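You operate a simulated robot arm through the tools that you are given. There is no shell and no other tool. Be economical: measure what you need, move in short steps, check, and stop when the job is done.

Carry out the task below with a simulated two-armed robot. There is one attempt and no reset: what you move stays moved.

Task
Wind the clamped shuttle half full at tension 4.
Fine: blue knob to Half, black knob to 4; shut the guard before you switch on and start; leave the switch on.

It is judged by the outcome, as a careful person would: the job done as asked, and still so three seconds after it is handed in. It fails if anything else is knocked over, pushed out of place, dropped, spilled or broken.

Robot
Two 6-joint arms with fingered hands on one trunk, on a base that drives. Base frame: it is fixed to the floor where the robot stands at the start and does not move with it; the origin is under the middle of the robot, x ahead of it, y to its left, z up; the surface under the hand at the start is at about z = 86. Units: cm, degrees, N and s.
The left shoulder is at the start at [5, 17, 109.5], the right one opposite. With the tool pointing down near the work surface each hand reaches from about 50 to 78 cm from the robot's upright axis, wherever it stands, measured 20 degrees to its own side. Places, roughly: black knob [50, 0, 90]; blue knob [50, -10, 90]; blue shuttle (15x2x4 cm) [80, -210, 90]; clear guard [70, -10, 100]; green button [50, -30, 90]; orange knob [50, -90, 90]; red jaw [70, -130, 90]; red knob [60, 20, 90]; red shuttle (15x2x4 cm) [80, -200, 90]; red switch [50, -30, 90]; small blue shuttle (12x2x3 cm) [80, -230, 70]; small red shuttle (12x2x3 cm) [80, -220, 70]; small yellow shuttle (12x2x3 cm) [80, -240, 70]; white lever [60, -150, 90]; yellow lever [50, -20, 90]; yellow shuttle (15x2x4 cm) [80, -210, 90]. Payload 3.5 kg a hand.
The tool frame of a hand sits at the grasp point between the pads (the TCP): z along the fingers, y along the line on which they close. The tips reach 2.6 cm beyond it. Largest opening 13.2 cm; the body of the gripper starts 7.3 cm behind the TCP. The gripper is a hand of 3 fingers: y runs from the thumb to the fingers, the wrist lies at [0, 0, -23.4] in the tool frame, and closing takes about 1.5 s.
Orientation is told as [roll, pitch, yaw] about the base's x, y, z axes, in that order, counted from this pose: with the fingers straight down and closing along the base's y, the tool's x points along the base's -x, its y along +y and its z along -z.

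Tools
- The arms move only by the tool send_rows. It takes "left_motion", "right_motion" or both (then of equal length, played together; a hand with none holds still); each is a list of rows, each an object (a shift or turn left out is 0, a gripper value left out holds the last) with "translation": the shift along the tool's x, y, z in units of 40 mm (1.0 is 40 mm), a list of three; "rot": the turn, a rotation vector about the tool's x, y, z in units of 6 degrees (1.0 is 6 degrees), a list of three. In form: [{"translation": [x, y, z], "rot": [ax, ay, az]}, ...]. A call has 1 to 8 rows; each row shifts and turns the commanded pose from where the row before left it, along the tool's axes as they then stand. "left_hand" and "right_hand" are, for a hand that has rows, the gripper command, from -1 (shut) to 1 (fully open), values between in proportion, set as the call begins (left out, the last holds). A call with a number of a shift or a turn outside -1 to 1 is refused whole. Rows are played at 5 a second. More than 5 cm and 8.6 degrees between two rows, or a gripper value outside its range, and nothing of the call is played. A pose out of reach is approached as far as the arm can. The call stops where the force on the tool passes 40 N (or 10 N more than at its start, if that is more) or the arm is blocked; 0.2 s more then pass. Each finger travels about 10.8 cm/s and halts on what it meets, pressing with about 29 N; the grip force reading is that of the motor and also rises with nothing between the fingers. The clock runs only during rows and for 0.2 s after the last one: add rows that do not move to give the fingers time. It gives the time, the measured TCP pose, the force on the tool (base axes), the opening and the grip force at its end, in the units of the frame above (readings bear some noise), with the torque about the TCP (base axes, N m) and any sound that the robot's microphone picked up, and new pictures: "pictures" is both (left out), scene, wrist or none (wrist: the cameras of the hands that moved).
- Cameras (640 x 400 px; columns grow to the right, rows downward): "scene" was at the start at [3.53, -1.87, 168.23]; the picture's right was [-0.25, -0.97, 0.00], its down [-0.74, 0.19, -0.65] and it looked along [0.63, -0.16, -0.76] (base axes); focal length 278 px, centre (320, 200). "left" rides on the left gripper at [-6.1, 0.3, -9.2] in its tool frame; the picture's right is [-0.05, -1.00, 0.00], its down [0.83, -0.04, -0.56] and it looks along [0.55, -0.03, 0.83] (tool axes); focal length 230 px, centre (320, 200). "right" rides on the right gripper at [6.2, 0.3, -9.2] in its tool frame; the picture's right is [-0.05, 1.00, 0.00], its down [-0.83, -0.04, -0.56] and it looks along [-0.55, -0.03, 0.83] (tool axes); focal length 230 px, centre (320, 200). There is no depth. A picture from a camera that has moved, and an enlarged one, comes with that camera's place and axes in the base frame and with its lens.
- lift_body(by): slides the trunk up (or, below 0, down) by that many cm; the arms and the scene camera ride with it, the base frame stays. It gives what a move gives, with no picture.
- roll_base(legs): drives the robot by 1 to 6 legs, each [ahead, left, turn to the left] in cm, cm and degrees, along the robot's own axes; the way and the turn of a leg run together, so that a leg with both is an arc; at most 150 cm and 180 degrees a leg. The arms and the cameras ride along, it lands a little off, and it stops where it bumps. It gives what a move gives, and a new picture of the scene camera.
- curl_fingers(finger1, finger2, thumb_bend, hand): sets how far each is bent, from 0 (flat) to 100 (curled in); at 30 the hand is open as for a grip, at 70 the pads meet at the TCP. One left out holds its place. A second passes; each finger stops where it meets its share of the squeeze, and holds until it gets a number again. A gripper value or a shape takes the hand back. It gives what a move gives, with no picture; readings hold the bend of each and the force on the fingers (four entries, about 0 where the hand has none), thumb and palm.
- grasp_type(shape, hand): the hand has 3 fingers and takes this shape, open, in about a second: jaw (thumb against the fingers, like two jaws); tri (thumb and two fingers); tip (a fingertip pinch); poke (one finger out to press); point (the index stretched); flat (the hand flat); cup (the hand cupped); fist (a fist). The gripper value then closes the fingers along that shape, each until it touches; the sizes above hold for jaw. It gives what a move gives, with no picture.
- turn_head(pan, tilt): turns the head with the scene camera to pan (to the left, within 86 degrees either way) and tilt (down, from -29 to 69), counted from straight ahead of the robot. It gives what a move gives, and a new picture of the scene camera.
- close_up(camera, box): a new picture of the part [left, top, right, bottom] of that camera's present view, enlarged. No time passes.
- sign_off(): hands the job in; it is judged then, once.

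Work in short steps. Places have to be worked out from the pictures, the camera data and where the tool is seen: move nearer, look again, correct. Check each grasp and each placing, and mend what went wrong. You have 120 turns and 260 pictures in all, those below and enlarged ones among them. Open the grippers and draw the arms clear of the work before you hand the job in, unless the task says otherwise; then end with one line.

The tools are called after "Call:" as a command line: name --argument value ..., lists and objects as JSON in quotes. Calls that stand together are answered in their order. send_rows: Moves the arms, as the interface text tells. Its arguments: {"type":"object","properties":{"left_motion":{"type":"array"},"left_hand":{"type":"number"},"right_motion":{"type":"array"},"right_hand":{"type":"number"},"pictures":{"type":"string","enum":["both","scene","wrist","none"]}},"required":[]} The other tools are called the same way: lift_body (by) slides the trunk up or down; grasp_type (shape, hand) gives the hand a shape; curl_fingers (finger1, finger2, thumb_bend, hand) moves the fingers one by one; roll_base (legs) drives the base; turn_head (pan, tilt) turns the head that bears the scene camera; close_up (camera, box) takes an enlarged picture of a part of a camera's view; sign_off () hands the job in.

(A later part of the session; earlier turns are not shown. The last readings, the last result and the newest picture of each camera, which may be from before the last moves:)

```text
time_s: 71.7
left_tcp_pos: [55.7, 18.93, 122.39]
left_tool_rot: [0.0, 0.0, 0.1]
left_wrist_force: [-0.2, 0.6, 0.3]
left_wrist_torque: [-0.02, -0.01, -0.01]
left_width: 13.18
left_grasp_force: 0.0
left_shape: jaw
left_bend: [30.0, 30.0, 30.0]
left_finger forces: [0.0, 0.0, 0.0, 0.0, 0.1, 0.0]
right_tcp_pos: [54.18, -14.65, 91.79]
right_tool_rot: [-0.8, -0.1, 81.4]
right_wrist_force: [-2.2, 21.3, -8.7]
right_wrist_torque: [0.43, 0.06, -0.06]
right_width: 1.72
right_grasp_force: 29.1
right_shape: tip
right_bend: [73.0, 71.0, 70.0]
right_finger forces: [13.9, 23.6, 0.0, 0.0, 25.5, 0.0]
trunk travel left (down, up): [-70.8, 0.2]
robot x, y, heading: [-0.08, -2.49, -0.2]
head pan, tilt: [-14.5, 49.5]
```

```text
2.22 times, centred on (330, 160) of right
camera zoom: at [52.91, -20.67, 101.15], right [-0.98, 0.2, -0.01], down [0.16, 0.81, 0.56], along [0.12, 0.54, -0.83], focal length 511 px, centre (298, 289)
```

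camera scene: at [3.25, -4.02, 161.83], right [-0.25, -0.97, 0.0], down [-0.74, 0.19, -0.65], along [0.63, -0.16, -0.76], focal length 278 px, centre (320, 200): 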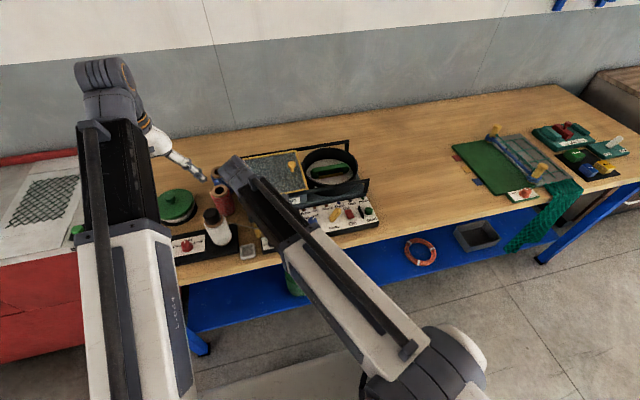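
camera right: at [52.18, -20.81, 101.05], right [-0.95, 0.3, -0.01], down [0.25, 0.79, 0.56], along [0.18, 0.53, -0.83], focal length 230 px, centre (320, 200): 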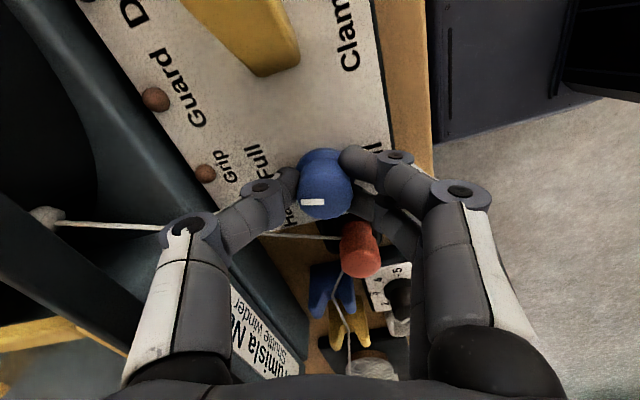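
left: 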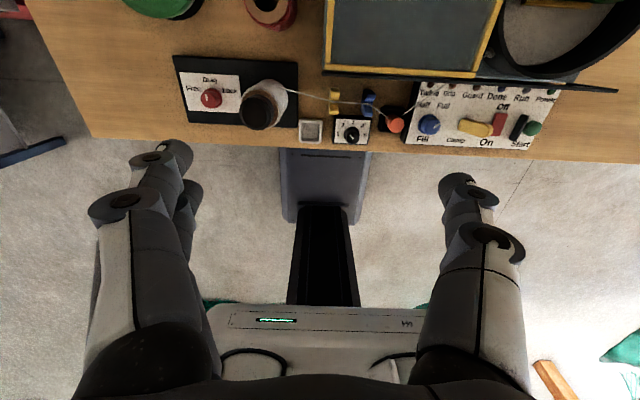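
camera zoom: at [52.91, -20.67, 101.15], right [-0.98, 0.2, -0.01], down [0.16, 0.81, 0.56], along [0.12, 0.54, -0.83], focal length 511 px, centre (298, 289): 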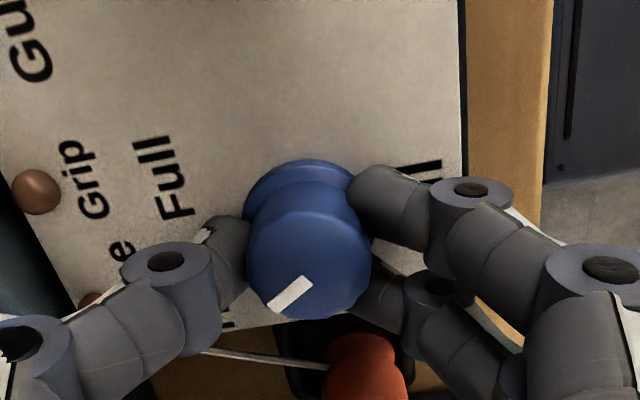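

The pointer is now about 28–30° to the left. I release, rise and look from directly above.

Call:
send_rows --right_motion '[{}, {}, {}]' --right_hand -0.4 --pictures "none"

Call:
send_rows --right_motion '[{"translation": [0, 0, -0.5]}, {"translation": [0, 0, -0.8], "rot": [0, 0, 1]}, {"translation": [0, 0, -0.8], "rot": [0, 0, 1]}, {"rot": [0, 0, 1]}, {"rot": [0, 0, 1]}, {"rot": [0, 0, 1]}, {"rot": [0, 0, 1]}, {}]' --pictures "none"

Call:
close_up --camera "right" --box '[220, 60, 400, 200]'

Call:
close_up --camera "left" --box '[420, 50, 600, 160]'

```text
time_s: 72.5
left_tcp_pos: [55.63, 18.65, 122.48]
left_tool_rot: [0.1, -0.1, 0.0]
left_wrist_force: [-0.4, 0.2, 0.0]
left_wrist_torque: [0.02, 0.04, 0.0]
left_width: 13.21
left_grasp_force: 0.0
left_shape: jaw
left_bend: [30.0, 30.0, 30.0]
left_finger forces: [0.1, 0.1, 0.0, 0.0, 0.0, 0.0]
right_tcp_pos: [54.32, -15.04, 91.8]
right_tool_rot: [-0.7, 0.0, 81.3]
right_wrist_force: [-0.5, 0.8, -0.6]
right_wrist_torque: [0.0, -0.01, -0.02]
right_width: 3.92
right_grasp_force: 0.1
right_shape: tip
right_bend: [74.0, 74.0, 70.0]
right_finger forces: [0.0, 0.0, 0.1, 0.0, 0.0, 0.0]
trunk travel left (down, up): [-70.8, 0.2]
robot x, y, heading: [-0.29, -2.2, -0.3]
head pan, tilt: [-14.5, 49.5]
```

```text
time_s: 74.3
left_tcp_pos: [55.72, 18.71, 122.37]
left_tool_rot: [0.2, -0.1, -0.1]
left_wrist_force: [-0.6, -0.1, 0.3]
left_wrist_torque: [-0.04, -0.02, -0.06]
left_width: 13.18
left_grasp_force: 0.2
left_shape: jaw
left_bend: [30.0, 30.0, 30.0]
left_finger forces: [0.0, 0.0, 0.1, 0.0, 0.0, 0.0]
right_tcp_pos: [54.04, -14.91, 100.23]
right_tool_rot: [-0.6, -0.5, 45.1]
right_wrist_force: [-0.5, -0.4, -0.4]
right_wrist_torque: [0.01, -0.04, -0.03]
right_width: 3.95
right_grasp_force: 0.1
right_shape: tip
right_bend: [74.0, 74.0, 70.0]
right_finger forces: [0.1, 0.0, 0.1, 0.0, 0.1, 0.1]
trunk travel left (down, up): [-70.8, 0.2]
robot x, y, heading: [-0.16, -2.14, 0.1]
head pan, tilt: [-14.5, 49.5]
```

```text
2.86 times, centred on (310, 130) of right
camera zoom: at [49.36, -19.03, 109.6], right [-0.67, 0.74, -0.01], down [0.61, 0.56, 0.56], along [0.42, 0.37, -0.83], focal length 657 px, centre (349, 400)
```

zoom: 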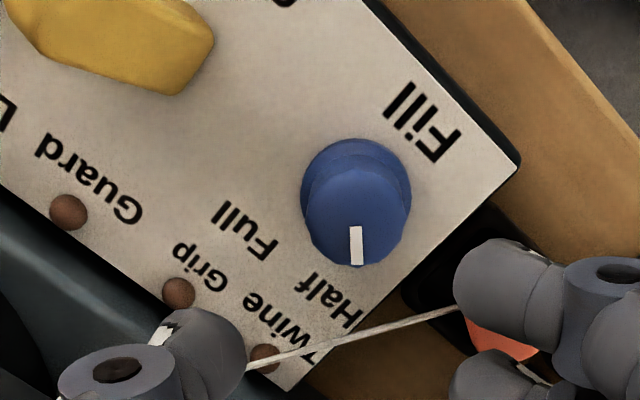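

```text
3.56 times, centred on (510, 105) of left
camera zoom: at [61.77, 19.05, 131.72], right [0.05, -1.0, 0.0], down [-0.83, -0.04, 0.55], along [-0.55, -0.03, -0.83], focal length 818 px, centre (-356, 538)
```

zoom: 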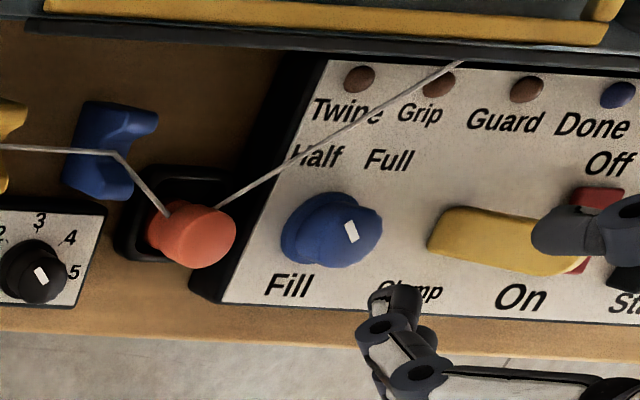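

The pointer is now 43° to the left, mirror-symmetric to where it stood for Full: Half is set, and the peg and twine are intact. Next is the black knob at about [51.3, -1.4]: I move the right hand over it at yaw 60.

Call:
send_rows --right_motion '[{"translation": [-0.63, 0.95, 0]}, {"translation": [-0.63, 0.95, 0]}, {"translation": [-0.63, 0.95, 0]}, {"rot": [0, 0, -1]}, {"rot": [0, 0, -1]}, {"rot": [0, 0, -0.5]}, {"translation": [0, 0, 0.4]}, {}]' --right_hand -0.35 --pictures "none"

Call:
close_up --camera "right" --box '[200, 50, 440, 230]'

```text
time_s: 76.1
left_tcp_pos: [55.75, 18.69, 122.34]
left_tool_rot: [0.2, -0.1, -0.1]
left_wrist_force: [0.4, -0.4, 0.7]
left_wrist_torque: [0.0, 0.01, 0.01]
left_width: 13.18
left_grasp_force: 0.1
left_shape: jaw
left_bend: [30.0, 30.0, 30.0]
left_finger forces: [0.0, 0.0, 0.0, 0.1, 0.1, 0.0]
right_tcp_pos: [51.31, -1.57, 98.62]
right_tool_rot: [-0.7, -0.3, 60.1]
right_wrist_force: [0.2, 0.0, -0.5]
right_wrist_torque: [-0.02, -0.03, -0.01]
right_width: 4.24
right_grasp_force: 0.1
right_shape: tip
right_bend: [74.0, 74.0, 70.0]
right_finger forces: [0.1, 0.0, 0.0, 0.0, 0.1, 0.0]
trunk travel left (down, up): [-70.8, 0.2]
robot x, y, heading: [-0.14, -2.24, -0.2]
head pan, tilt: [-14.5, 49.5]
```

```text
2.22 times, centred on (320, 140) of right
camera zoom: at [47.91, -6.67, 107.89], right [-0.84, 0.54, -0.01], down [0.44, 0.7, 0.56], along [0.31, 0.47, -0.83], focal length 511 px, centre (320, 333)
```

zoom: 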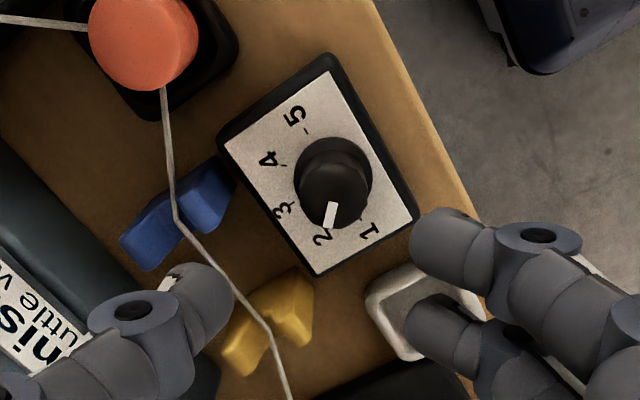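

The hand is well placed over the black knob. I shift 0.2 cm, lower to z≈94.5 and check.

Call:
send_rows --right_motion '[{"translation": [0.03, 0.05, 0.5]}, {"translation": [0, 0, 0.5]}, {}]' --pictures "none"

Call:
close_up --camera "right" --box '[200, 60, 440, 240]'

```text
time_s: 76.9
left_tcp_pos: [55.78, 18.73, 122.44]
left_tool_rot: [0.1, -0.1, 0.0]
left_wrist_force: [0.5, -0.2, -0.2]
left_wrist_torque: [-0.02, -0.01, 0.0]
left_width: 13.19
left_grasp_force: 0.1
left_shape: jaw
left_bend: [30.0, 30.0, 30.0]
left_finger forces: [0.1, 0.0, 0.1, 0.0, 0.0, 0.0]
right_tcp_pos: [51.36, -1.55, 94.6]
right_tool_rot: [-0.8, -0.3, 60.2]
right_wrist_force: [-0.2, -0.6, -0.2]
right_wrist_torque: [0.03, -0.01, -0.01]
right_width: 4.25
right_grasp_force: 0.1
right_shape: tip
right_bend: [74.0, 74.0, 70.0]
right_finger forces: [0.1, 0.1, 0.1, 0.1, 0.0, 0.0]
trunk travel left (down, up): [-70.8, 0.2]
robot x, y, heading: [-0.42, -2.32, -0.1]
head pan, tilt: [-14.5, 49.5]
```

```text
2.22 times, centred on (320, 150) of right
camera zoom: at [47.81, -6.71, 103.9], right [-0.84, 0.54, -0.01], down [0.44, 0.7, 0.56], along [0.31, 0.47, -0.83], focal length 511 px, centre (320, 311)
```

zoom: 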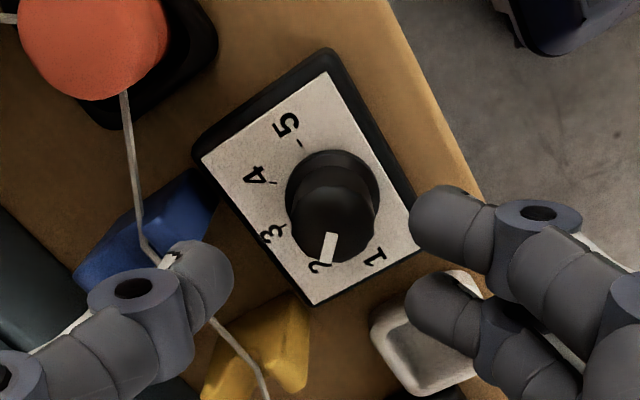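

Knob at about [50.8, -1.6]. I shift accordingly, lower to z≈91.3 and close.

Call:
send_rows --right_motion '[{"translation": [0.07, 0.09, 0.3]}, {"translation": [0, 0, 0.3]}, {"translation": [0, 0, 0.2]}]' --pictures "none"

Call:
send_rows --right_motion '[{}, {}, {}, {}, {}, {}]' --right_hand -1 --pictures "none"

Call:
close_up --camera "right" --box '[200, 90, 440, 270]'

```text
time_s: 77.7
left_tcp_pos: [55.76, 18.73, 122.44]
left_tool_rot: [0.1, -0.2, 0.0]
left_wrist_force: [0.1, 0.4, 0.5]
left_wrist_torque: [0.04, -0.01, 0.0]
left_width: 13.19
left_grasp_force: 0.0
left_shape: jaw
left_bend: [30.0, 30.0, 30.0]
left_finger forces: [0.0, 0.0, 0.0, 0.0, 0.1, 0.1]
right_tcp_pos: [50.9, -1.73, 91.16]
right_tool_rot: [-0.8, -0.3, 60.2]
right_wrist_force: [-0.1, 0.7, 0.2]
right_wrist_torque: [-0.01, -0.01, -0.03]
right_width: 4.27
right_grasp_force: 0.1
right_shape: tip
right_bend: [74.0, 74.0, 70.0]
right_finger forces: [0.0, 0.0, 0.1, 0.0, 0.0, 0.0]
trunk travel left (down, up): [-70.8, 0.2]
robot x, y, heading: [-0.16, -2.19, -0.0]
head pan, tilt: [-14.5, 49.5]
```

```text
time_s: 79.1
left_tcp_pos: [55.8, 18.76, 122.44]
left_tool_rot: [0.1, -0.1, -0.1]
left_wrist_force: [-0.4, 0.1, 0.8]
left_wrist_torque: [-0.03, 0.02, 0.01]
left_width: 13.19
left_grasp_force: 0.1
left_shape: jaw
left_bend: [30.0, 30.0, 30.0]
left_finger forces: [0.1, 0.1, 0.1, 0.1, 0.0, 0.1]
right_tcp_pos: [50.89, -1.66, 91.19]
right_tool_rot: [-0.7, -0.2, 60.2]
right_wrist_force: [-0.4, -1.5, -2.3]
right_wrist_torque: [-0.06, 0.1, 0.0]
right_width: 1.37
right_grasp_force: 28.6
right_shape: tip
right_bend: [71.0, 72.0, 70.0]
right_finger forces: [12.9, 13.5, 0.0, 0.0, 25.5, 0.1]
trunk travel left (down, up): [-70.8, 0.2]
robot x, y, heading: [-0.68, -2.18, 0.1]
head pan, tilt: [-14.5, 49.5]
```

```text
2.22 times, centred on (320, 180) of right
camera zoom: at [47.42, -6.83, 100.56], right [-0.84, 0.54, -0.01], down [0.44, 0.7, 0.56], along [0.31, 0.47, -0.83], focal length 511 px, centre (320, 244)
```

zoom: 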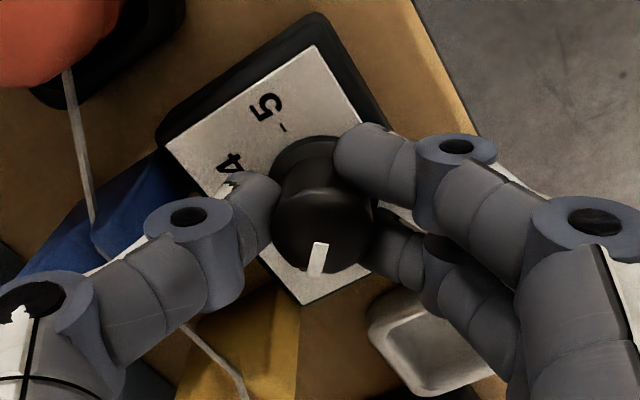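

A balanced grip. I turn clockwise by 48° and check.

Call:
send_rows --right_motion '[{"rot": [0, 0, 1]}, {"rot": [0, 0, 1]}, {"rot": [0, 0, 1]}, {"rot": [0, 0, 1]}, {"rot": [0, 0, 1]}, {"rot": [0, 0, 1]}, {"rot": [0, 0, 1]}, {"rot": [0, 0, 1]}]' --pictures "none"

Call:
close_up --camera "right" --box '[200, 90, 440, 270]'

```text
time_s: 80.9
left_tcp_pos: [55.84, 18.74, 122.39]
left_tool_rot: [0.1, -0.1, 0.0]
left_wrist_force: [0.0, -0.7, 0.0]
left_wrist_torque: [-0.01, -0.01, 0.0]
left_width: 13.16
left_grasp_force: 0.0
left_shape: jaw
left_bend: [30.0, 30.0, 30.0]
left_finger forces: [0.0, 0.1, 0.0, 0.0, 0.0, 0.0]
right_tcp_pos: [50.78, -1.59, 91.3]
right_tool_rot: [-0.2, -0.6, 12.1]
right_wrist_force: [-9.9, -1.1, -12.9]
right_wrist_torque: [0.08, 0.32, 0.04]
right_width: 1.3
right_grasp_force: 28.3
right_shape: tip
right_bend: [71.0, 72.0, 70.0]
right_finger forces: [17.0, 12.8, 0.0, 0.0, 24.1, 0.0]
trunk travel left (down, up): [-70.8, 0.2]
robot x, y, heading: [-0.46, -2.28, -0.2]
head pan, tilt: [-14.5, 49.5]
```

```text
2.22 times, centred on (320, 180) of right
camera zoom: at [44.58, -2.56, 100.59], right [-0.16, 0.99, 0.0], down [0.81, 0.13, 0.57], along [0.56, 0.09, -0.82], focal length 511 px, centre (320, 244)
```

zoom: 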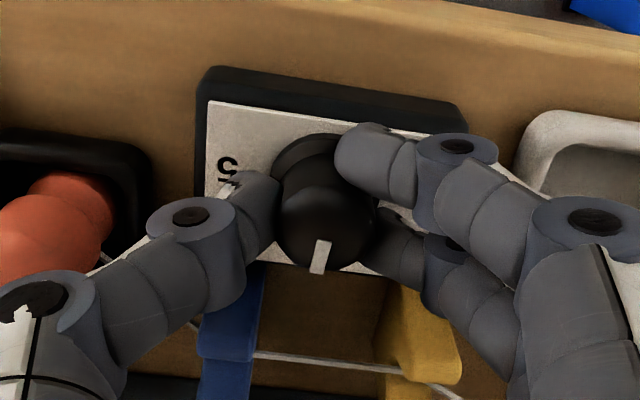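

The pointer is passing 3. I continue 42° more.

Call:
send_rows --right_motion '[{"rot": [0, 0, 1]}, {"rot": [0, 0, 1]}, {"rot": [0, 0, 1]}, {"rot": [0, 0, 1]}, {"rot": [0, 0, 1]}, {"rot": [0, 0, 1]}, {"rot": [0, 0, 1]}]' --pictures "none"

Call:
close_up --camera "right" --box '[200, 90, 440, 270]'

Call:
close_up --camera "left" --box '[340, 50, 520, 160]'

```text
time_s: 82.5
left_tcp_pos: [55.69, 18.68, 122.35]
left_tool_rot: [0.1, -0.1, 0.1]
left_wrist_force: [-0.8, 0.0, 0.3]
left_wrist_torque: [0.03, 0.04, 0.04]
left_width: 13.2
left_grasp_force: 0.0
left_shape: jaw
left_bend: [30.0, 30.0, 30.0]
left_finger forces: [0.0, 0.0, 0.0, 0.0, 0.0, 0.1]
right_tcp_pos: [50.81, -1.53, 91.2]
right_tool_rot: [0.4, -0.7, -29.9]
right_wrist_force: [-15.0, 8.0, -17.1]
right_wrist_torque: [0.26, 0.33, 0.03]
right_width: 1.23
right_grasp_force: 29.3
right_shape: tip
right_bend: [71.0, 72.0, 70.0]
right_finger forces: [19.6, 10.9, 0.1, 0.0, 24.6, 0.1]
trunk travel left (down, up): [-70.8, 0.2]
robot x, y, heading: [-0.47, -2.17, 0.1]
head pan, tilt: [-14.5, 49.5]
```

```text
2.22 times, centred on (320, 180) of right
camera zoom: at [45.46, 1.89, 100.65], right [0.54, 0.84, 0.01], down [0.69, -0.45, 0.56], along [0.48, -0.3, -0.82], focal length 511 px, centre (320, 244)
```

zoom: 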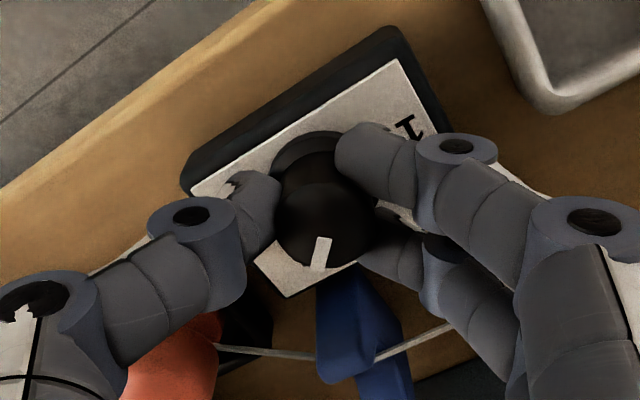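

```text
3.56 times, centred on (430, 105) of left
camera zoom: at [61.73, 19.13, 131.73], right [0.05, -1.0, 0.0], down [-0.83, -0.04, 0.55], along [-0.55, -0.03, -0.83], focal length 818 px, centre (-71, 538)
```

zoom: 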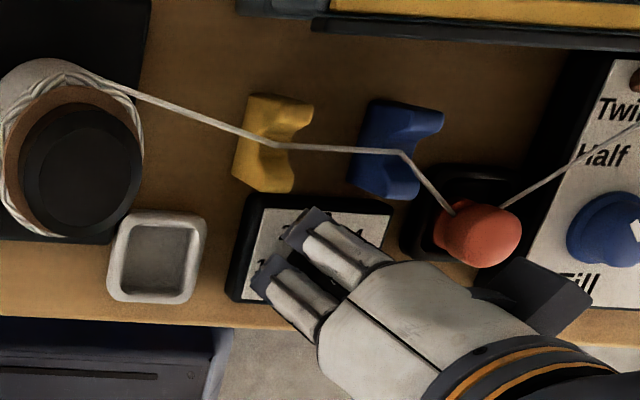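

The pointer should be at 4. I release, rise and view.

Call:
send_rows --right_motion '[{}, {}, {}]' --right_hand -0.45 --pictures "none"

Call:
send_rows --right_motion '[{"translation": [0, 0, -0.7]}, {"translation": [0, 0, -0.9]}, {"translation": [0, 0, -1]}, {}]' --pictures "none"

Call:
close_up --camera "right" --box '[220, 50, 420, 200]'

Call:
close_up --camera "left" --box '[390, 70, 520, 150]'

```text
time_s: 83.3
left_tcp_pos: [55.77, 18.66, 122.44]
left_tool_rot: [0.1, -0.1, -0.1]
left_wrist_force: [1.0, 0.4, 0.1]
left_wrist_torque: [0.01, -0.02, 0.02]
left_width: 13.2
left_grasp_force: 0.0
left_shape: jaw
left_bend: [30.0, 30.0, 30.0]
left_finger forces: [0.0, 0.1, 0.1, 0.1, 0.1, 0.1]
right_tcp_pos: [50.78, -1.71, 91.48]
right_tool_rot: [0.4, -0.7, -29.9]
right_wrist_force: [0.2, -0.3, 0.8]
right_wrist_torque: [0.0, 0.02, 0.0]
right_width: 3.58
right_grasp_force: 0.1
right_shape: tip
right_bend: [74.0, 74.0, 70.0]
right_finger forces: [0.0, 0.0, 0.0, 0.0, 0.1, 0.0]
trunk travel left (down, up): [-70.8, 0.2]
robot x, y, heading: [-0.25, -2.15, -0.0]
head pan, tilt: [-14.5, 49.5]
```

```text
time_s: 84.3
left_tcp_pos: [55.76, 18.62, 122.35]
left_tool_rot: [0.2, -0.1, 0.1]
left_wrist_force: [-0.5, -0.4, 0.6]
left_wrist_torque: [-0.01, 0.01, 0.01]
left_width: 13.19
left_grasp_force: 0.0
left_shape: jaw
left_bend: [30.0, 30.0, 30.0]
left_finger forces: [0.0, 0.0, 0.1, 0.0, 0.0, 0.0]
right_tcp_pos: [50.52, -1.57, 101.85]
right_tool_rot: [0.3, -0.7, -29.9]
right_wrist_force: [0.2, 0.5, -0.7]
right_wrist_torque: [-0.03, -0.01, 0.0]
right_width: 3.64
right_grasp_force: 0.1
right_shape: tip
right_bend: [73.0, 73.0, 70.0]
right_finger forces: [0.0, 0.1, 0.0, 0.1, 0.0, 0.0]
trunk travel left (down, up): [-70.8, 0.2]
robot x, y, heading: [-0.35, -2.28, -0.1]
head pan, tilt: [-14.5, 49.5]
```

```text
2.67 times, centred on (320, 125) of right
camera zoom: at [45.23, 1.88, 111.01], right [0.54, 0.84, 0.01], down [0.69, -0.45, 0.57], along [0.48, -0.3, -0.82], focal length 614 px, centre (320, 400)
```

zoom: 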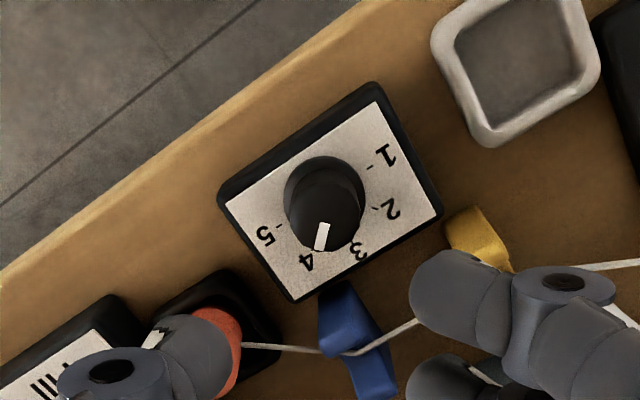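

```text
4.92 times, centred on (455, 110) of left
camera zoom: at [61.78, 19.05, 131.71], right [0.05, -1.0, 0.0], down [-0.83, -0.04, 0.55], along [-0.55, -0.03, -0.83], focal length 1133 px, centre (-345, 643)
```

zoom: 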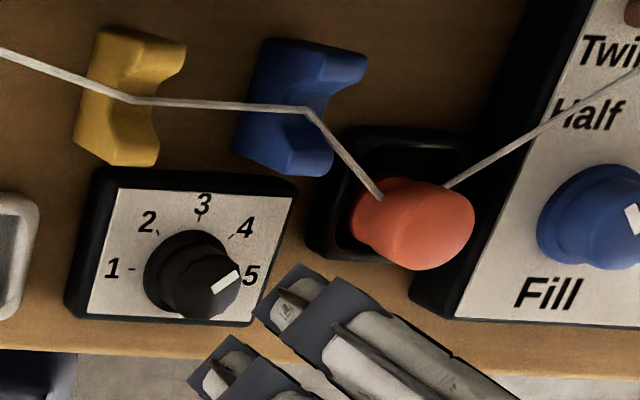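

The dial points to 4, and peg and twine are intact. Next is the guard: I raise the hand to z≈113 and move over the lid's yellow knob (about [69.4, -11.5]).

Call:
send_rows --right_motion '[{"translation": [0, 0, -0.95]}, {"translation": [0, 0, -0.95]}, {"translation": [0, 0, -0.9]}, {"rot": [0, 0, -1]}, {"rot": [0, 0, -1]}, {"rot": [0, 0, -1]}, {"rot": [0, 0, -1]}, {"rot": [0, 0, -1]}]' --right_hand 0 --pictures "none"

Call:
send_rows --right_motion '[{"translation": [-0.95, -0.5, 0]}, {"translation": [-0.95, -0.5, 0]}, {"translation": [-0.95, -0.5, 0]}, {"translation": [-0.95, -0.5, 0]}, {"translation": [-0.5, -0.5, 0]}, {}]'

```text
time_s: 86.1
left_tcp_pos: [55.77, 18.77, 122.38]
left_tool_rot: [0.1, -0.1, 0.0]
left_wrist_force: [-0.4, -0.1, -0.1]
left_wrist_torque: [0.0, -0.01, 0.0]
left_width: 13.19
left_grasp_force: 0.0
left_shape: jaw
left_bend: [30.0, 30.0, 30.0]
left_finger forces: [0.0, 0.0, 0.1, 0.1, 0.0, 0.0]
right_tcp_pos: [50.46, -1.64, 112.84]
right_tool_rot: [-0.1, -0.8, 0.3]
right_wrist_force: [-0.4, 0.2, -0.2]
right_wrist_torque: [0.01, 0.02, 0.01]
right_width: 6.53
right_grasp_force: 0.0
right_shape: tip
right_bend: [73.0, 73.0, 70.0]
right_finger forces: [0.0, 0.1, 0.0, 0.1, 0.0, 0.0]
trunk travel left (down, up): [-70.8, 0.2]
robot x, y, heading: [-0.19, -2.02, 0.1]
head pan, tilt: [-14.5, 49.5]
```

```text
time_s: 87.5
left_tcp_pos: [55.63, 18.78, 122.48]
left_tool_rot: [0.1, -0.1, 0.1]
left_wrist_force: [-0.2, 0.0, -0.1]
left_wrist_torque: [-0.02, 0.02, 0.02]
left_width: 13.2
left_grasp_force: 0.0
left_shape: jaw
left_bend: [30.0, 30.0, 30.0]
left_finger forces: [0.0, 0.0, 0.1, 0.1, 0.1, 0.1]
right_tcp_pos: [67.99, -11.53, 113.24]
right_tool_rot: [-0.2, -0.7, 0.2]
right_wrist_force: [-0.5, 0.4, 0.2]
right_wrist_torque: [0.0, 0.02, 0.01]
right_width: 6.57
right_grasp_force: 0.2
right_shape: tip
right_bend: [73.0, 73.0, 70.0]
right_finger forces: [0.1, 0.1, 0.0, 0.0, 0.0, 0.1]
trunk travel left (down, up): [-70.8, 0.2]
robot x, y, heading: [-0.34, -1.94, 0.2]
head pan, tilt: [-14.5, 49.5]
camera scene: at [3.22, -4.13, 167.98], right [-0.25, -0.97, 0.0], down [-0.74, 0.19, -0.65], along [0.63, -0.16, -0.76], focal length 278 px, centre (320, 200)
camera right: at [61.68, -11.24, 122.48], right [0.05, 1.0, 0.0], down [0.82, -0.04, 0.57], along [0.57, -0.03, -0.82], focal length 230 px, centre (320, 200)
```

scene: 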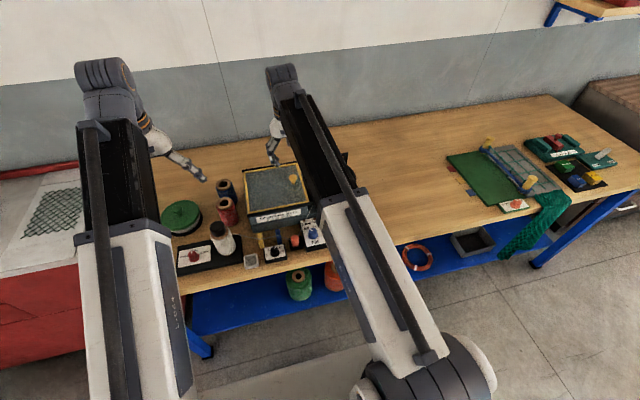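
right: 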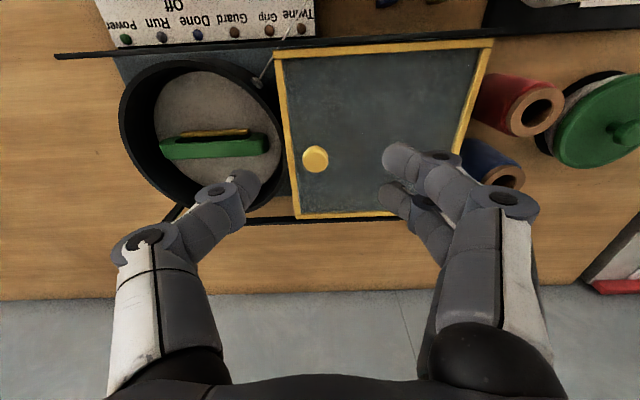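

The lid knob is at about [72, -12.2, 99.5]. I centre over it and lower to z≈103.5 for a check.

Call:
send_rows --right_motion '[{"translation": [-0.5, -0.1, 0.6]}, {"translation": [-0.5, -0.07, 0.6]}, {"translation": [0, 0, 0.6]}, {"translation": [0, 0, 0.6]}, {}]' --right_hand -0.2 --pictures "wrist"

```text
time_s: 88.7
left_tcp_pos: [55.8, 18.72, 122.43]
left_tool_rot: [0.1, -0.1, -0.1]
left_wrist_force: [0.4, 0.0, 0.2]
left_wrist_torque: [0.01, -0.04, 0.02]
left_width: 13.17
left_grasp_force: 0.0
left_shape: jaw
left_bend: [30.0, 30.0, 30.0]
left_finger forces: [0.0, 0.0, 0.0, 0.1, 0.1, 0.0]
right_tcp_pos: [71.91, -12.16, 103.63]
right_tool_rot: [-0.1, -0.7, 0.2]
right_wrist_force: [-0.1, -0.3, -0.1]
right_wrist_torque: [0.0, 0.0, -0.02]
right_width: 5.33
right_grasp_force: 0.1
right_shape: tip
right_bend: [73.0, 73.0, 70.0]
right_finger forces: [0.0, 0.1, 0.1, 0.0, 0.1, 0.0]
trunk travel left (down, up): [-70.8, 0.2]
robot x, y, heading: [-0.43, -2.1, -0.1]
head pan, tilt: [-14.5, 49.5]
camera right: at [65.65, -11.87, 112.86], right [0.05, 1.0, 0.0], down [0.82, -0.04, 0.57], along [0.57, -0.03, -0.82], focal length 230 px, centre (320, 200)
```

right: 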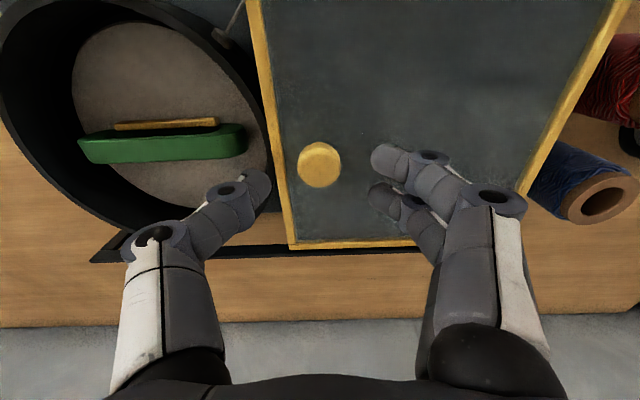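

Aligned. I lower to z≈100.4 and close on the lid knob.

Call:
send_rows --right_motion '[{"translation": [-0.08, 0, 0.35]}, {"translation": [0, 0, 0.3]}, {"translation": [0, 0, 0.15]}]' --pictures "none"

Call:
send_rows --right_motion '[{}, {}, {}, {}, {}, {}]' --right_hand -1 --pictures "wrist"

```text
time_s: 89.5
left_tcp_pos: [55.76, 18.74, 122.36]
left_tool_rot: [0.1, 0.0, -0.1]
left_wrist_force: [-0.7, -0.6, -0.8]
left_wrist_torque: [0.03, 0.02, -0.03]
left_width: 13.21
left_grasp_force: 0.0
left_shape: jaw
left_bend: [30.0, 30.0, 30.0]
left_finger forces: [0.0, 0.0, 0.1, 0.1, 0.1, 0.1]
right_tcp_pos: [72.32, -12.23, 100.47]
right_tool_rot: [0.0, -0.7, 0.2]
right_wrist_force: [-0.1, 0.0, 0.5]
right_wrist_torque: [0.02, 0.0, -0.01]
right_width: 5.32
right_grasp_force: 0.0
right_shape: tip
right_bend: [73.0, 73.0, 70.0]
right_finger forces: [0.1, 0.0, 0.1, 0.0, 0.1, 0.1]
trunk travel left (down, up): [-70.8, 0.2]
robot x, y, heading: [-0.54, -2.54, 0.0]
head pan, tilt: [-14.5, 49.5]
```

```text
time_s: 90.9
left_tcp_pos: [55.84, 18.59, 122.35]
left_tool_rot: [0.1, -0.1, -0.1]
left_wrist_force: [0.6, 0.0, -0.1]
left_wrist_torque: [0.02, 0.0, -0.02]
left_width: 13.18
left_grasp_force: 0.0
left_shape: jaw
left_bend: [30.0, 30.0, 30.0]
left_finger forces: [0.0, 0.0, 0.0, 0.0, 0.1, 0.0]
right_tcp_pos: [72.27, -12.37, 100.55]
right_tool_rot: [0.0, -0.8, 0.2]
right_wrist_force: [-0.1, -0.2, -4.4]
right_wrist_torque: [-0.06, -0.01, 0.04]
right_width: 1.88
right_grasp_force: 29.0
right_shape: tip
right_bend: [72.0, 72.0, 70.0]
right_finger forces: [14.2, 13.0, 0.0, 0.0, 26.2, 0.1]
trunk travel left (down, up): [-70.8, 0.2]
robot x, y, heading: [-0.3, -1.86, 0.2]
head pan, tilt: [-14.5, 49.5]
camera right: at [66.0, -11.98, 109.77], right [0.05, 1.0, 0.0], down [0.82, -0.04, 0.57], along [0.57, -0.03, -0.82], focal length 230 px, centre (320, 200)
```

right: 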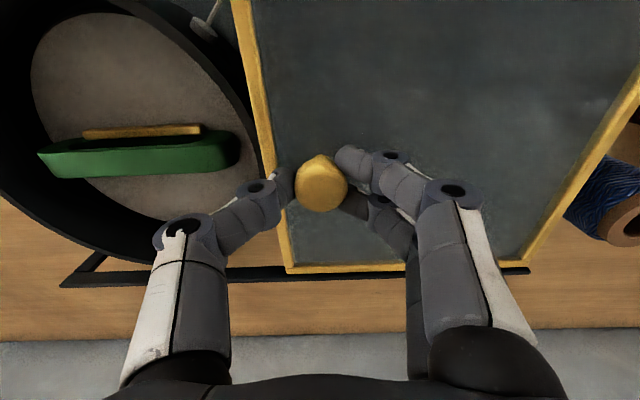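

The lid knob is held. I slide it 6 cm to the right as a test.

Call:
send_rows --right_motion '[{"translation": [0, -0.5, 0]}, {"translation": [0, -0.5, 0]}, {"translation": [0, -0.5, 0]}, {}]' --pictures "wrist"

```text
time_s: 91.9
left_tcp_pos: [55.84, 18.66, 122.47]
left_tool_rot: [0.1, -0.1, 0.1]
left_wrist_force: [-0.3, -0.9, 0.1]
left_wrist_torque: [0.0, 0.01, -0.01]
left_width: 13.21
left_grasp_force: 0.0
left_shape: jaw
left_bend: [30.0, 30.0, 30.0]
left_finger forces: [0.0, 0.0, 0.0, 0.1, 0.0, 0.0]
right_tcp_pos: [72.24, -18.2, 100.47]
right_tool_rot: [0.0, -0.9, 0.2]
right_wrist_force: [8.8, 0.7, -1.8]
right_wrist_torque: [-0.05, -0.14, -0.02]
right_width: 1.86
right_grasp_force: 28.7
right_shape: tip
right_bend: [72.0, 72.0, 70.0]
right_finger forces: [12.3, 17.5, 0.0, 0.1, 26.2, 0.1]
trunk travel left (down, up): [-70.8, 0.2]
robot x, y, heading: [-0.51, -2.4, -0.0]
head pan, tilt: [-14.5, 49.5]
camera right: at [65.93, -17.96, 109.74], right [0.05, 1.0, 0.0], down [0.82, -0.04, 0.57], along [0.57, -0.03, -0.82], focal length 230 px, centre (320, 200)
```

right: 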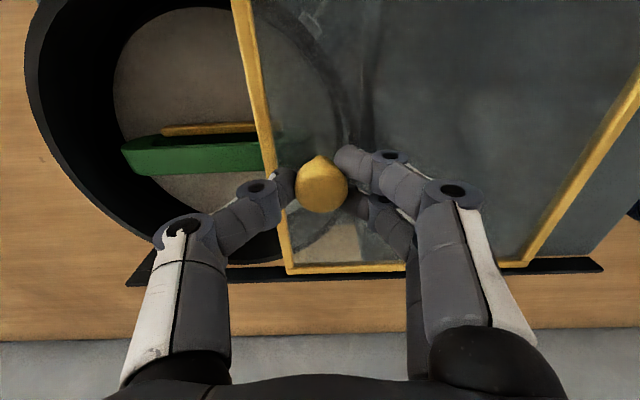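

It slides freely. I drive the base 11 cm to the right with the hand holding the lid knob.

Call:
roll_base --legs '[[0.3, -11, 0]]'

Call:
send_rows --right_motion '[{}]' --pictures "wrist"

```text
time_s: 93.1
left_tcp_pos: [56.0, 7.64, 122.44]
left_tool_rot: [0.2, -0.1, -0.1]
left_wrist_force: [0.7, 0.2, -0.1]
left_wrist_torque: [0.04, 0.02, -0.02]
left_width: 13.19
left_grasp_force: 0.0
left_shape: jaw
left_bend: [30.0, 30.0, 30.0]
left_finger forces: [0.0, 0.0, 0.1, 0.0, 0.0, 0.0]
right_tcp_pos: [72.19, -29.46, 100.52]
right_tool_rot: [0.0, -0.9, 0.1]
right_wrist_force: [-2.4, 0.4, -2.7]
right_wrist_torque: [-0.04, 0.0, -0.01]
right_width: 1.85
right_grasp_force: 28.8
right_shape: tip
right_bend: [72.0, 72.0, 70.0]
right_finger forces: [16.3, 13.8, 0.0, 0.1, 26.5, 0.0]
trunk travel left (down, up): [-70.8, 0.2]
robot x, y, heading: [0.13, -13.05, 0.0]
head pan, tilt: [-14.5, 49.5]
camera scene: at [3.49, -15.18, 167.98], right [-0.25, -0.97, 0.0], down [-0.74, 0.19, -0.65], along [0.63, -0.16, -0.76], focal length 278 px, centre (320, 200)
```

scene: 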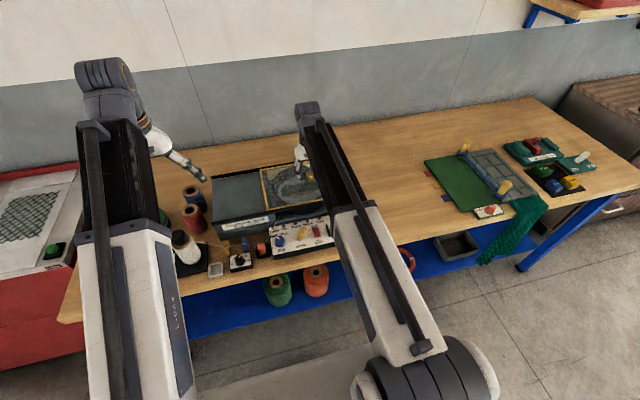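

```text
time_s: 93.5
left_tcp_pos: [56.18, 7.76, 122.45]
left_tool_rot: [0.0, 0.0, 0.0]
left_wrist_force: [0.6, 0.3, 0.3]
left_wrist_torque: [0.02, -0.05, 0.02]
left_width: 13.19
left_grasp_force: 0.1
left_shape: jaw
left_bend: [30.0, 30.0, 30.0]
left_finger forces: [0.1, 0.0, 0.0, 0.0, 0.1, 0.0]
right_tcp_pos: [72.4, -29.24, 100.45]
right_tool_rot: [-0.2, -0.7, 0.1]
right_wrist_force: [-1.6, 0.4, -1.9]
right_wrist_torque: [-0.09, 0.0, 0.02]
right_width: 1.87
right_grasp_force: 28.6
right_shape: tip
right_bend: [72.0, 72.0, 70.0]
right_finger forces: [16.1, 13.9, 0.0, 0.0, 26.9, 0.0]
trunk travel left (down, up): [-70.8, 0.2]
robot x, y, heading: [0.1, -13.16, 0.0]
head pan, tilt: [-14.5, 49.5]
camera right: at [66.0, -28.96, 109.74], right [0.05, 1.0, 0.0], down [0.82, -0.04, 0.57], along [0.56, -0.03, -0.82], focal length 230 px, centre (320, 200)
```

right: 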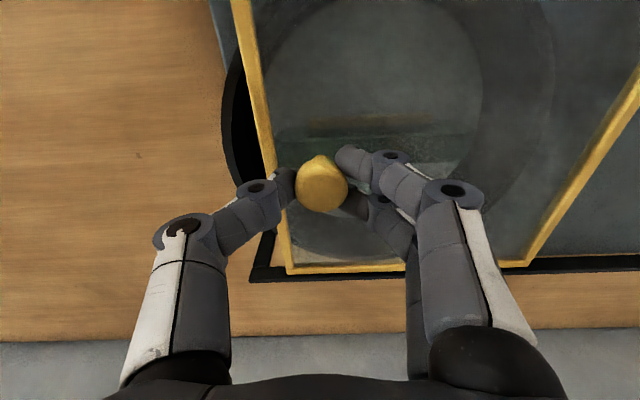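

A strip of the drum is still open, about 2–3 cm. I push slowly with the arm until it stops.

Call:
send_rows --right_motion '[{"translation": [0, -0.12, 0]}, {"translation": [0, -0.12, 0]}, {"translation": [0, -0.12, 0]}, {"translation": [0, -0.12, 0]}, {"translation": [0, -0.12, 0]}, {"translation": [0, -0.12, 0]}, {"translation": [0, -0.12, 0]}, {"translation": [0, -0.12, 0]}]' --pictures "wrist"

```text
time_s: 95.3
left_tcp_pos: [56.18, 7.94, 122.46]
left_tool_rot: [0.0, -0.1, -0.1]
left_wrist_force: [0.2, -0.2, 0.0]
left_wrist_torque: [-0.02, -0.02, 0.01]
left_width: 13.2
left_grasp_force: 0.1
left_shape: jaw
left_bend: [30.0, 30.0, 30.0]
left_finger forces: [0.0, 0.0, 0.0, 0.0, 0.0, 0.1]
right_tcp_pos: [72.33, -32.72, 100.57]
right_tool_rot: [0.1, -0.6, 0.3]
right_wrist_force: [-3.9, 15.7, -9.6]
right_wrist_torque: [0.31, 0.07, 0.06]
right_width: 1.72
right_grasp_force: 29.0
right_shape: tip
right_bend: [72.0, 72.0, 70.0]
right_finger forces: [20.6, 18.3, 0.1, 0.1, 17.8, 0.0]
trunk travel left (down, up): [-70.8, 0.2]
robot x, y, heading: [0.31, -12.88, -0.2]
head pan, tilt: [-14.5, 49.5]
camera right: at [66.03, -32.44, 109.82], right [0.05, 1.0, 0.0], down [0.82, -0.04, 0.57], along [0.56, -0.03, -0.82], focal length 230 px, centre (320, 200)
```

right: 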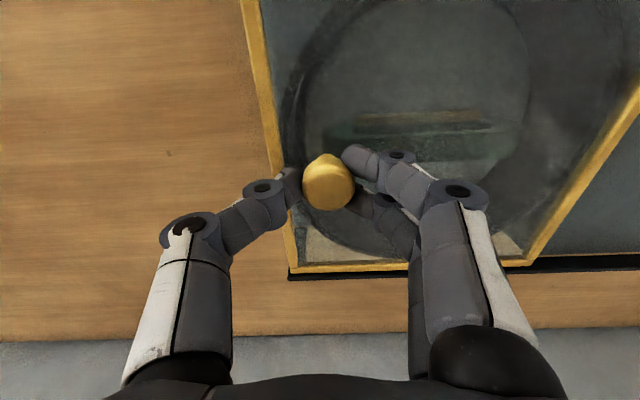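

The guard is fully shut, against its stop with the drum covered. I release, rise and put the right hand into the poke shape.

Call:
send_rows --right_motion '[{}, {}, {"translation": [0, 0, -0.8]}, {"translation": [0, 0, -0.9]}, {"translation": [0.5, 0, -0.8]}, {"translation": [1, 0, 0]}, {"translation": [1, 0, 0]}, {"translation": [1, 0, 0]}]' --right_hand -0.2 --pictures "none"

Call:
grasp_type --shape "poke" --hand "right"

Call:
send_rows --right_motion '[{"translation": [0.5, 0.3, 0]}]'

```text
time_s: 97.1
left_tcp_pos: [56.06, 7.73, 122.43]
left_tool_rot: [0.0, -0.1, -0.1]
left_wrist_force: [-0.4, -0.2, -1.0]
left_wrist_torque: [-0.02, -0.04, -0.04]
left_width: 13.17
left_grasp_force: 0.0
left_shape: jaw
left_bend: [30.0, 30.0, 30.0]
left_finger forces: [0.0, 0.0, 0.0, 0.1, 0.1, 0.0]
right_tcp_pos: [57.99, -33.15, 110.15]
right_tool_rot: [-0.2, -0.8, 0.1]
right_wrist_force: [-0.4, 0.0, -0.6]
right_wrist_torque: [0.01, 0.02, 0.0]
right_width: 5.22
right_grasp_force: 0.1
right_shape: tip
right_bend: [73.0, 73.0, 70.0]
right_finger forces: [0.0, 0.0, 0.1, 0.0, 0.1, 0.0]
trunk travel left (down, up): [-70.8, 0.2]
robot x, y, heading: [-0.22, -13.07, 0.2]
head pan, tilt: [-14.5, 49.5]
```

```text
time_s: 98.0
left_tcp_pos: [56.09, 7.68, 122.56]
left_tool_rot: [0.2, -0.1, -0.1]
left_wrist_force: [0.2, 0.2, -0.7]
left_wrist_torque: [0.0, 0.0, 0.0]
left_width: 13.21
left_grasp_force: 0.0
left_shape: jaw
left_bend: [30.0, 30.0, 30.0]
left_finger forces: [0.0, 0.1, 0.0, 0.0, 0.1, 0.1]
right_tcp_pos: [58.06, -33.2, 109.99]
right_tool_rot: [-0.2, -0.7, 0.1]
right_wrist_force: [-0.1, 0.3, 0.7]
right_wrist_torque: [-0.04, -0.02, 0.0]
right_width: 0.0
right_grasp_force: 0.0
right_shape: poke
right_bend: [100.0, 100.0, 45.0]
right_finger forces: [0.0, 0.0, 0.1, 0.0, 0.0, 0.1]
trunk travel left (down, up): [-70.8, 0.2]
robot x, y, heading: [-0.3, -13.48, -0.3]
head pan, tilt: [-14.5, 49.5]
```

```text
time_s: 98.4
left_tcp_pos: [56.02, 7.68, 122.49]
left_tool_rot: [0.2, -0.1, -0.1]
left_wrist_force: [0.1, -0.2, 0.0]
left_wrist_torque: [0.02, 0.0, -0.01]
left_width: 13.2
left_grasp_force: 0.1
left_shape: jaw
left_bend: [30.0, 30.0, 30.0]
left_finger forces: [0.0, 0.0, 0.0, 0.0, 0.0, 0.0]
right_tcp_pos: [56.1, -31.96, 110.15]
right_tool_rot: [-0.1, -0.8, 0.1]
right_wrist_force: [0.3, -0.4, 0.2]
right_wrist_torque: [0.03, -0.02, 0.0]
right_width: 0.0
right_grasp_force: 0.0
right_shape: poke
right_bend: [100.0, 100.0, 45.0]
right_finger forces: [0.0, 0.0, 0.0, 0.1, 0.1, 0.0]
trunk travel left (down, up): [-70.8, 0.2]
robot x, y, heading: [-0.24, -13.24, -0.2]
head pan, tilt: [-14.5, 49.5]
camera scene: at [3.47, -14.99, 167.99], right [-0.25, -0.97, 0.0], down [-0.74, 0.19, -0.65], along [0.63, -0.16, -0.76], focal length 278 px, centre (320, 200)
camera right: at [49.87, -31.64, 119.37], right [0.05, 1.0, 0.0], down [0.82, -0.04, 0.57], along [0.57, -0.03, -0.82], focal length 230 px, centre (320, 200)
```

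scene: 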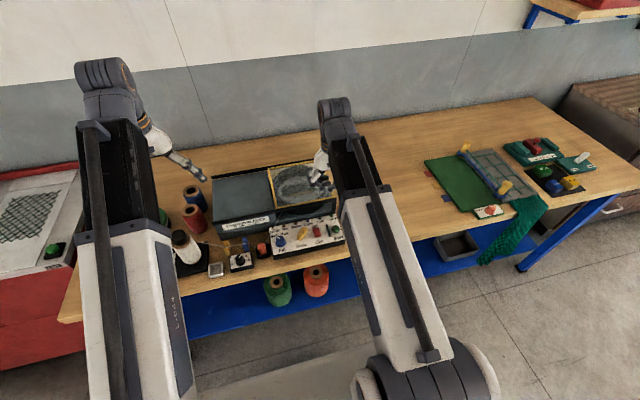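
right: 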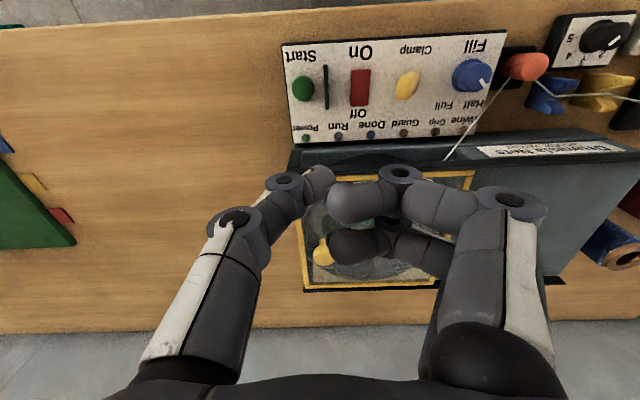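

In the poke shape the thumb is the straight finger and its tip lies near the tool axis. The rocker spans x 53–56.4 at y≈-27.1. I go above its On end and turn to yaw 78 so the curled fingers stay clear of the clamp lever.

Call:
send_rows --right_motion '[{"translation": [0.31, 0.6, 0.5]}, {"translation": [0.31, 0.6, 0.5]}, {"rot": [0, 0, -1]}, {"rot": [0, 0, -1]}, {"rot": [0, 0, -1]}, {"rot": [0, 0, -1]}, {"rot": [0, 0, -1]}, {"rot": [0, 0, -1]}]' --pictures "none"

Call:
send_rows --right_motion '[{"rot": [0, 0, -1]}, {"rot": [0, 0, -1]}, {"rot": [0, 0, -1]}, {"rot": [0, 0, -1]}, {"rot": [0, 0, -1]}, {"rot": [0, 0, -1]}, {"rot": [0, 0, -1]}, {"translation": [0, 0, 0.8]}]' --pictures "wrist"

Call:
close_up --camera "left" --box '[380, 30, 640, 180]'

```text
time_s: 100.2
left_tcp_pos: [56.05, 7.77, 122.35]
left_tool_rot: [0.1, -0.1, -0.2]
left_wrist_force: [0.4, 1.1, -0.5]
left_wrist_torque: [0.01, -0.01, -0.01]
left_width: 13.21
left_grasp_force: 0.1
left_shape: jaw
left_bend: [30.0, 30.0, 30.0]
left_finger forces: [0.1, 0.0, 0.0, 0.1, 0.0, 0.1]
right_tcp_pos: [53.87, -27.23, 106.21]
right_tool_rot: [-0.4, -0.6, 36.2]
right_wrist_force: [0.1, -0.1, 0.3]
right_wrist_torque: [-0.02, 0.0, 0.0]
right_width: 0.0
right_grasp_force: 0.0
right_shape: poke
right_bend: [100.0, 100.0, 45.0]
right_finger forces: [0.0, 0.1, 0.1, 0.0, 0.0, 0.0]
trunk travel left (down, up): [-70.8, 0.2]
robot x, y, heading: [0.05, -13.38, -0.5]
head pan, tilt: [-14.5, 49.5]
```

```text
time_s: 102.0
left_tcp_pos: [56.1, 7.67, 122.45]
left_tool_rot: [0.1, 0.0, -0.1]
left_wrist_force: [0.0, -0.4, -0.3]
left_wrist_torque: [0.01, -0.01, -0.01]
left_width: 13.19
left_grasp_force: 0.0
left_shape: jaw
left_bend: [30.0, 30.0, 30.0]
left_finger forces: [0.1, 0.0, 0.1, 0.1, 0.0, 0.0]
right_tcp_pos: [53.74, -27.37, 103.11]
right_tool_rot: [-0.7, -0.1, 77.9]
right_wrist_force: [0.0, 0.4, 0.5]
right_wrist_torque: [0.0, 0.01, -0.02]
right_width: 0.0
right_grasp_force: 0.0
right_shape: poke
right_bend: [100.0, 100.0, 45.0]
right_finger forces: [0.1, 0.0, 0.0, 0.0, 0.1, 0.1]
trunk travel left (down, up): [-70.8, 0.2]
robot x, y, heading: [0.04, -12.94, 0.1]
head pan, tilt: [-14.5, 49.5]
camera right: at [52.06, -33.23, 112.44], right [-0.97, 0.26, -0.01], down [0.21, 0.8, 0.56], along [0.15, 0.54, -0.83], focal length 230 px, centre (320, 200)
```

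right: 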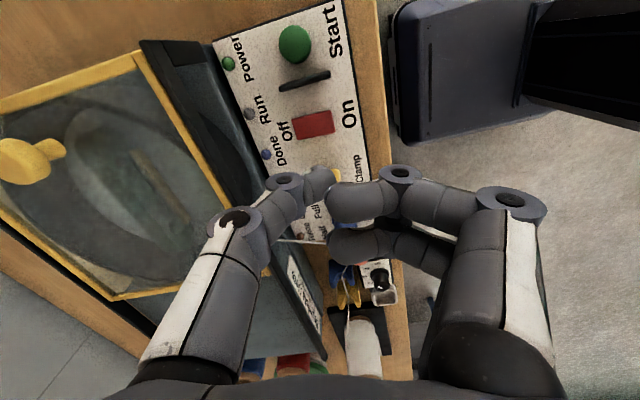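

```text
2.46 times, centred on (510, 105) of left
camera zoom: at [62.13, 8.02, 131.71], right [0.05, -1.0, 0.0], down [-0.83, -0.04, 0.55], along [-0.55, -0.03, -0.83], focal length 566 px, centre (-148, 434)
```

zoom: 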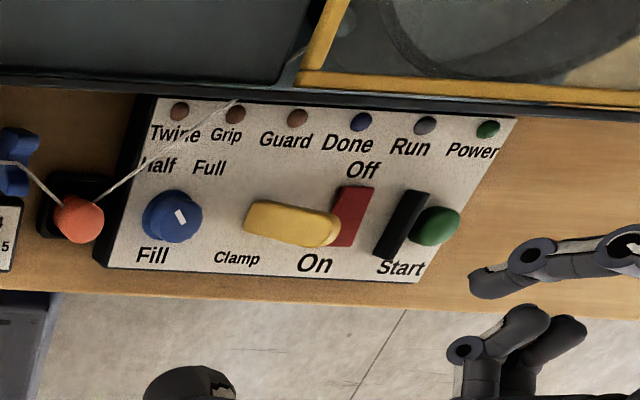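

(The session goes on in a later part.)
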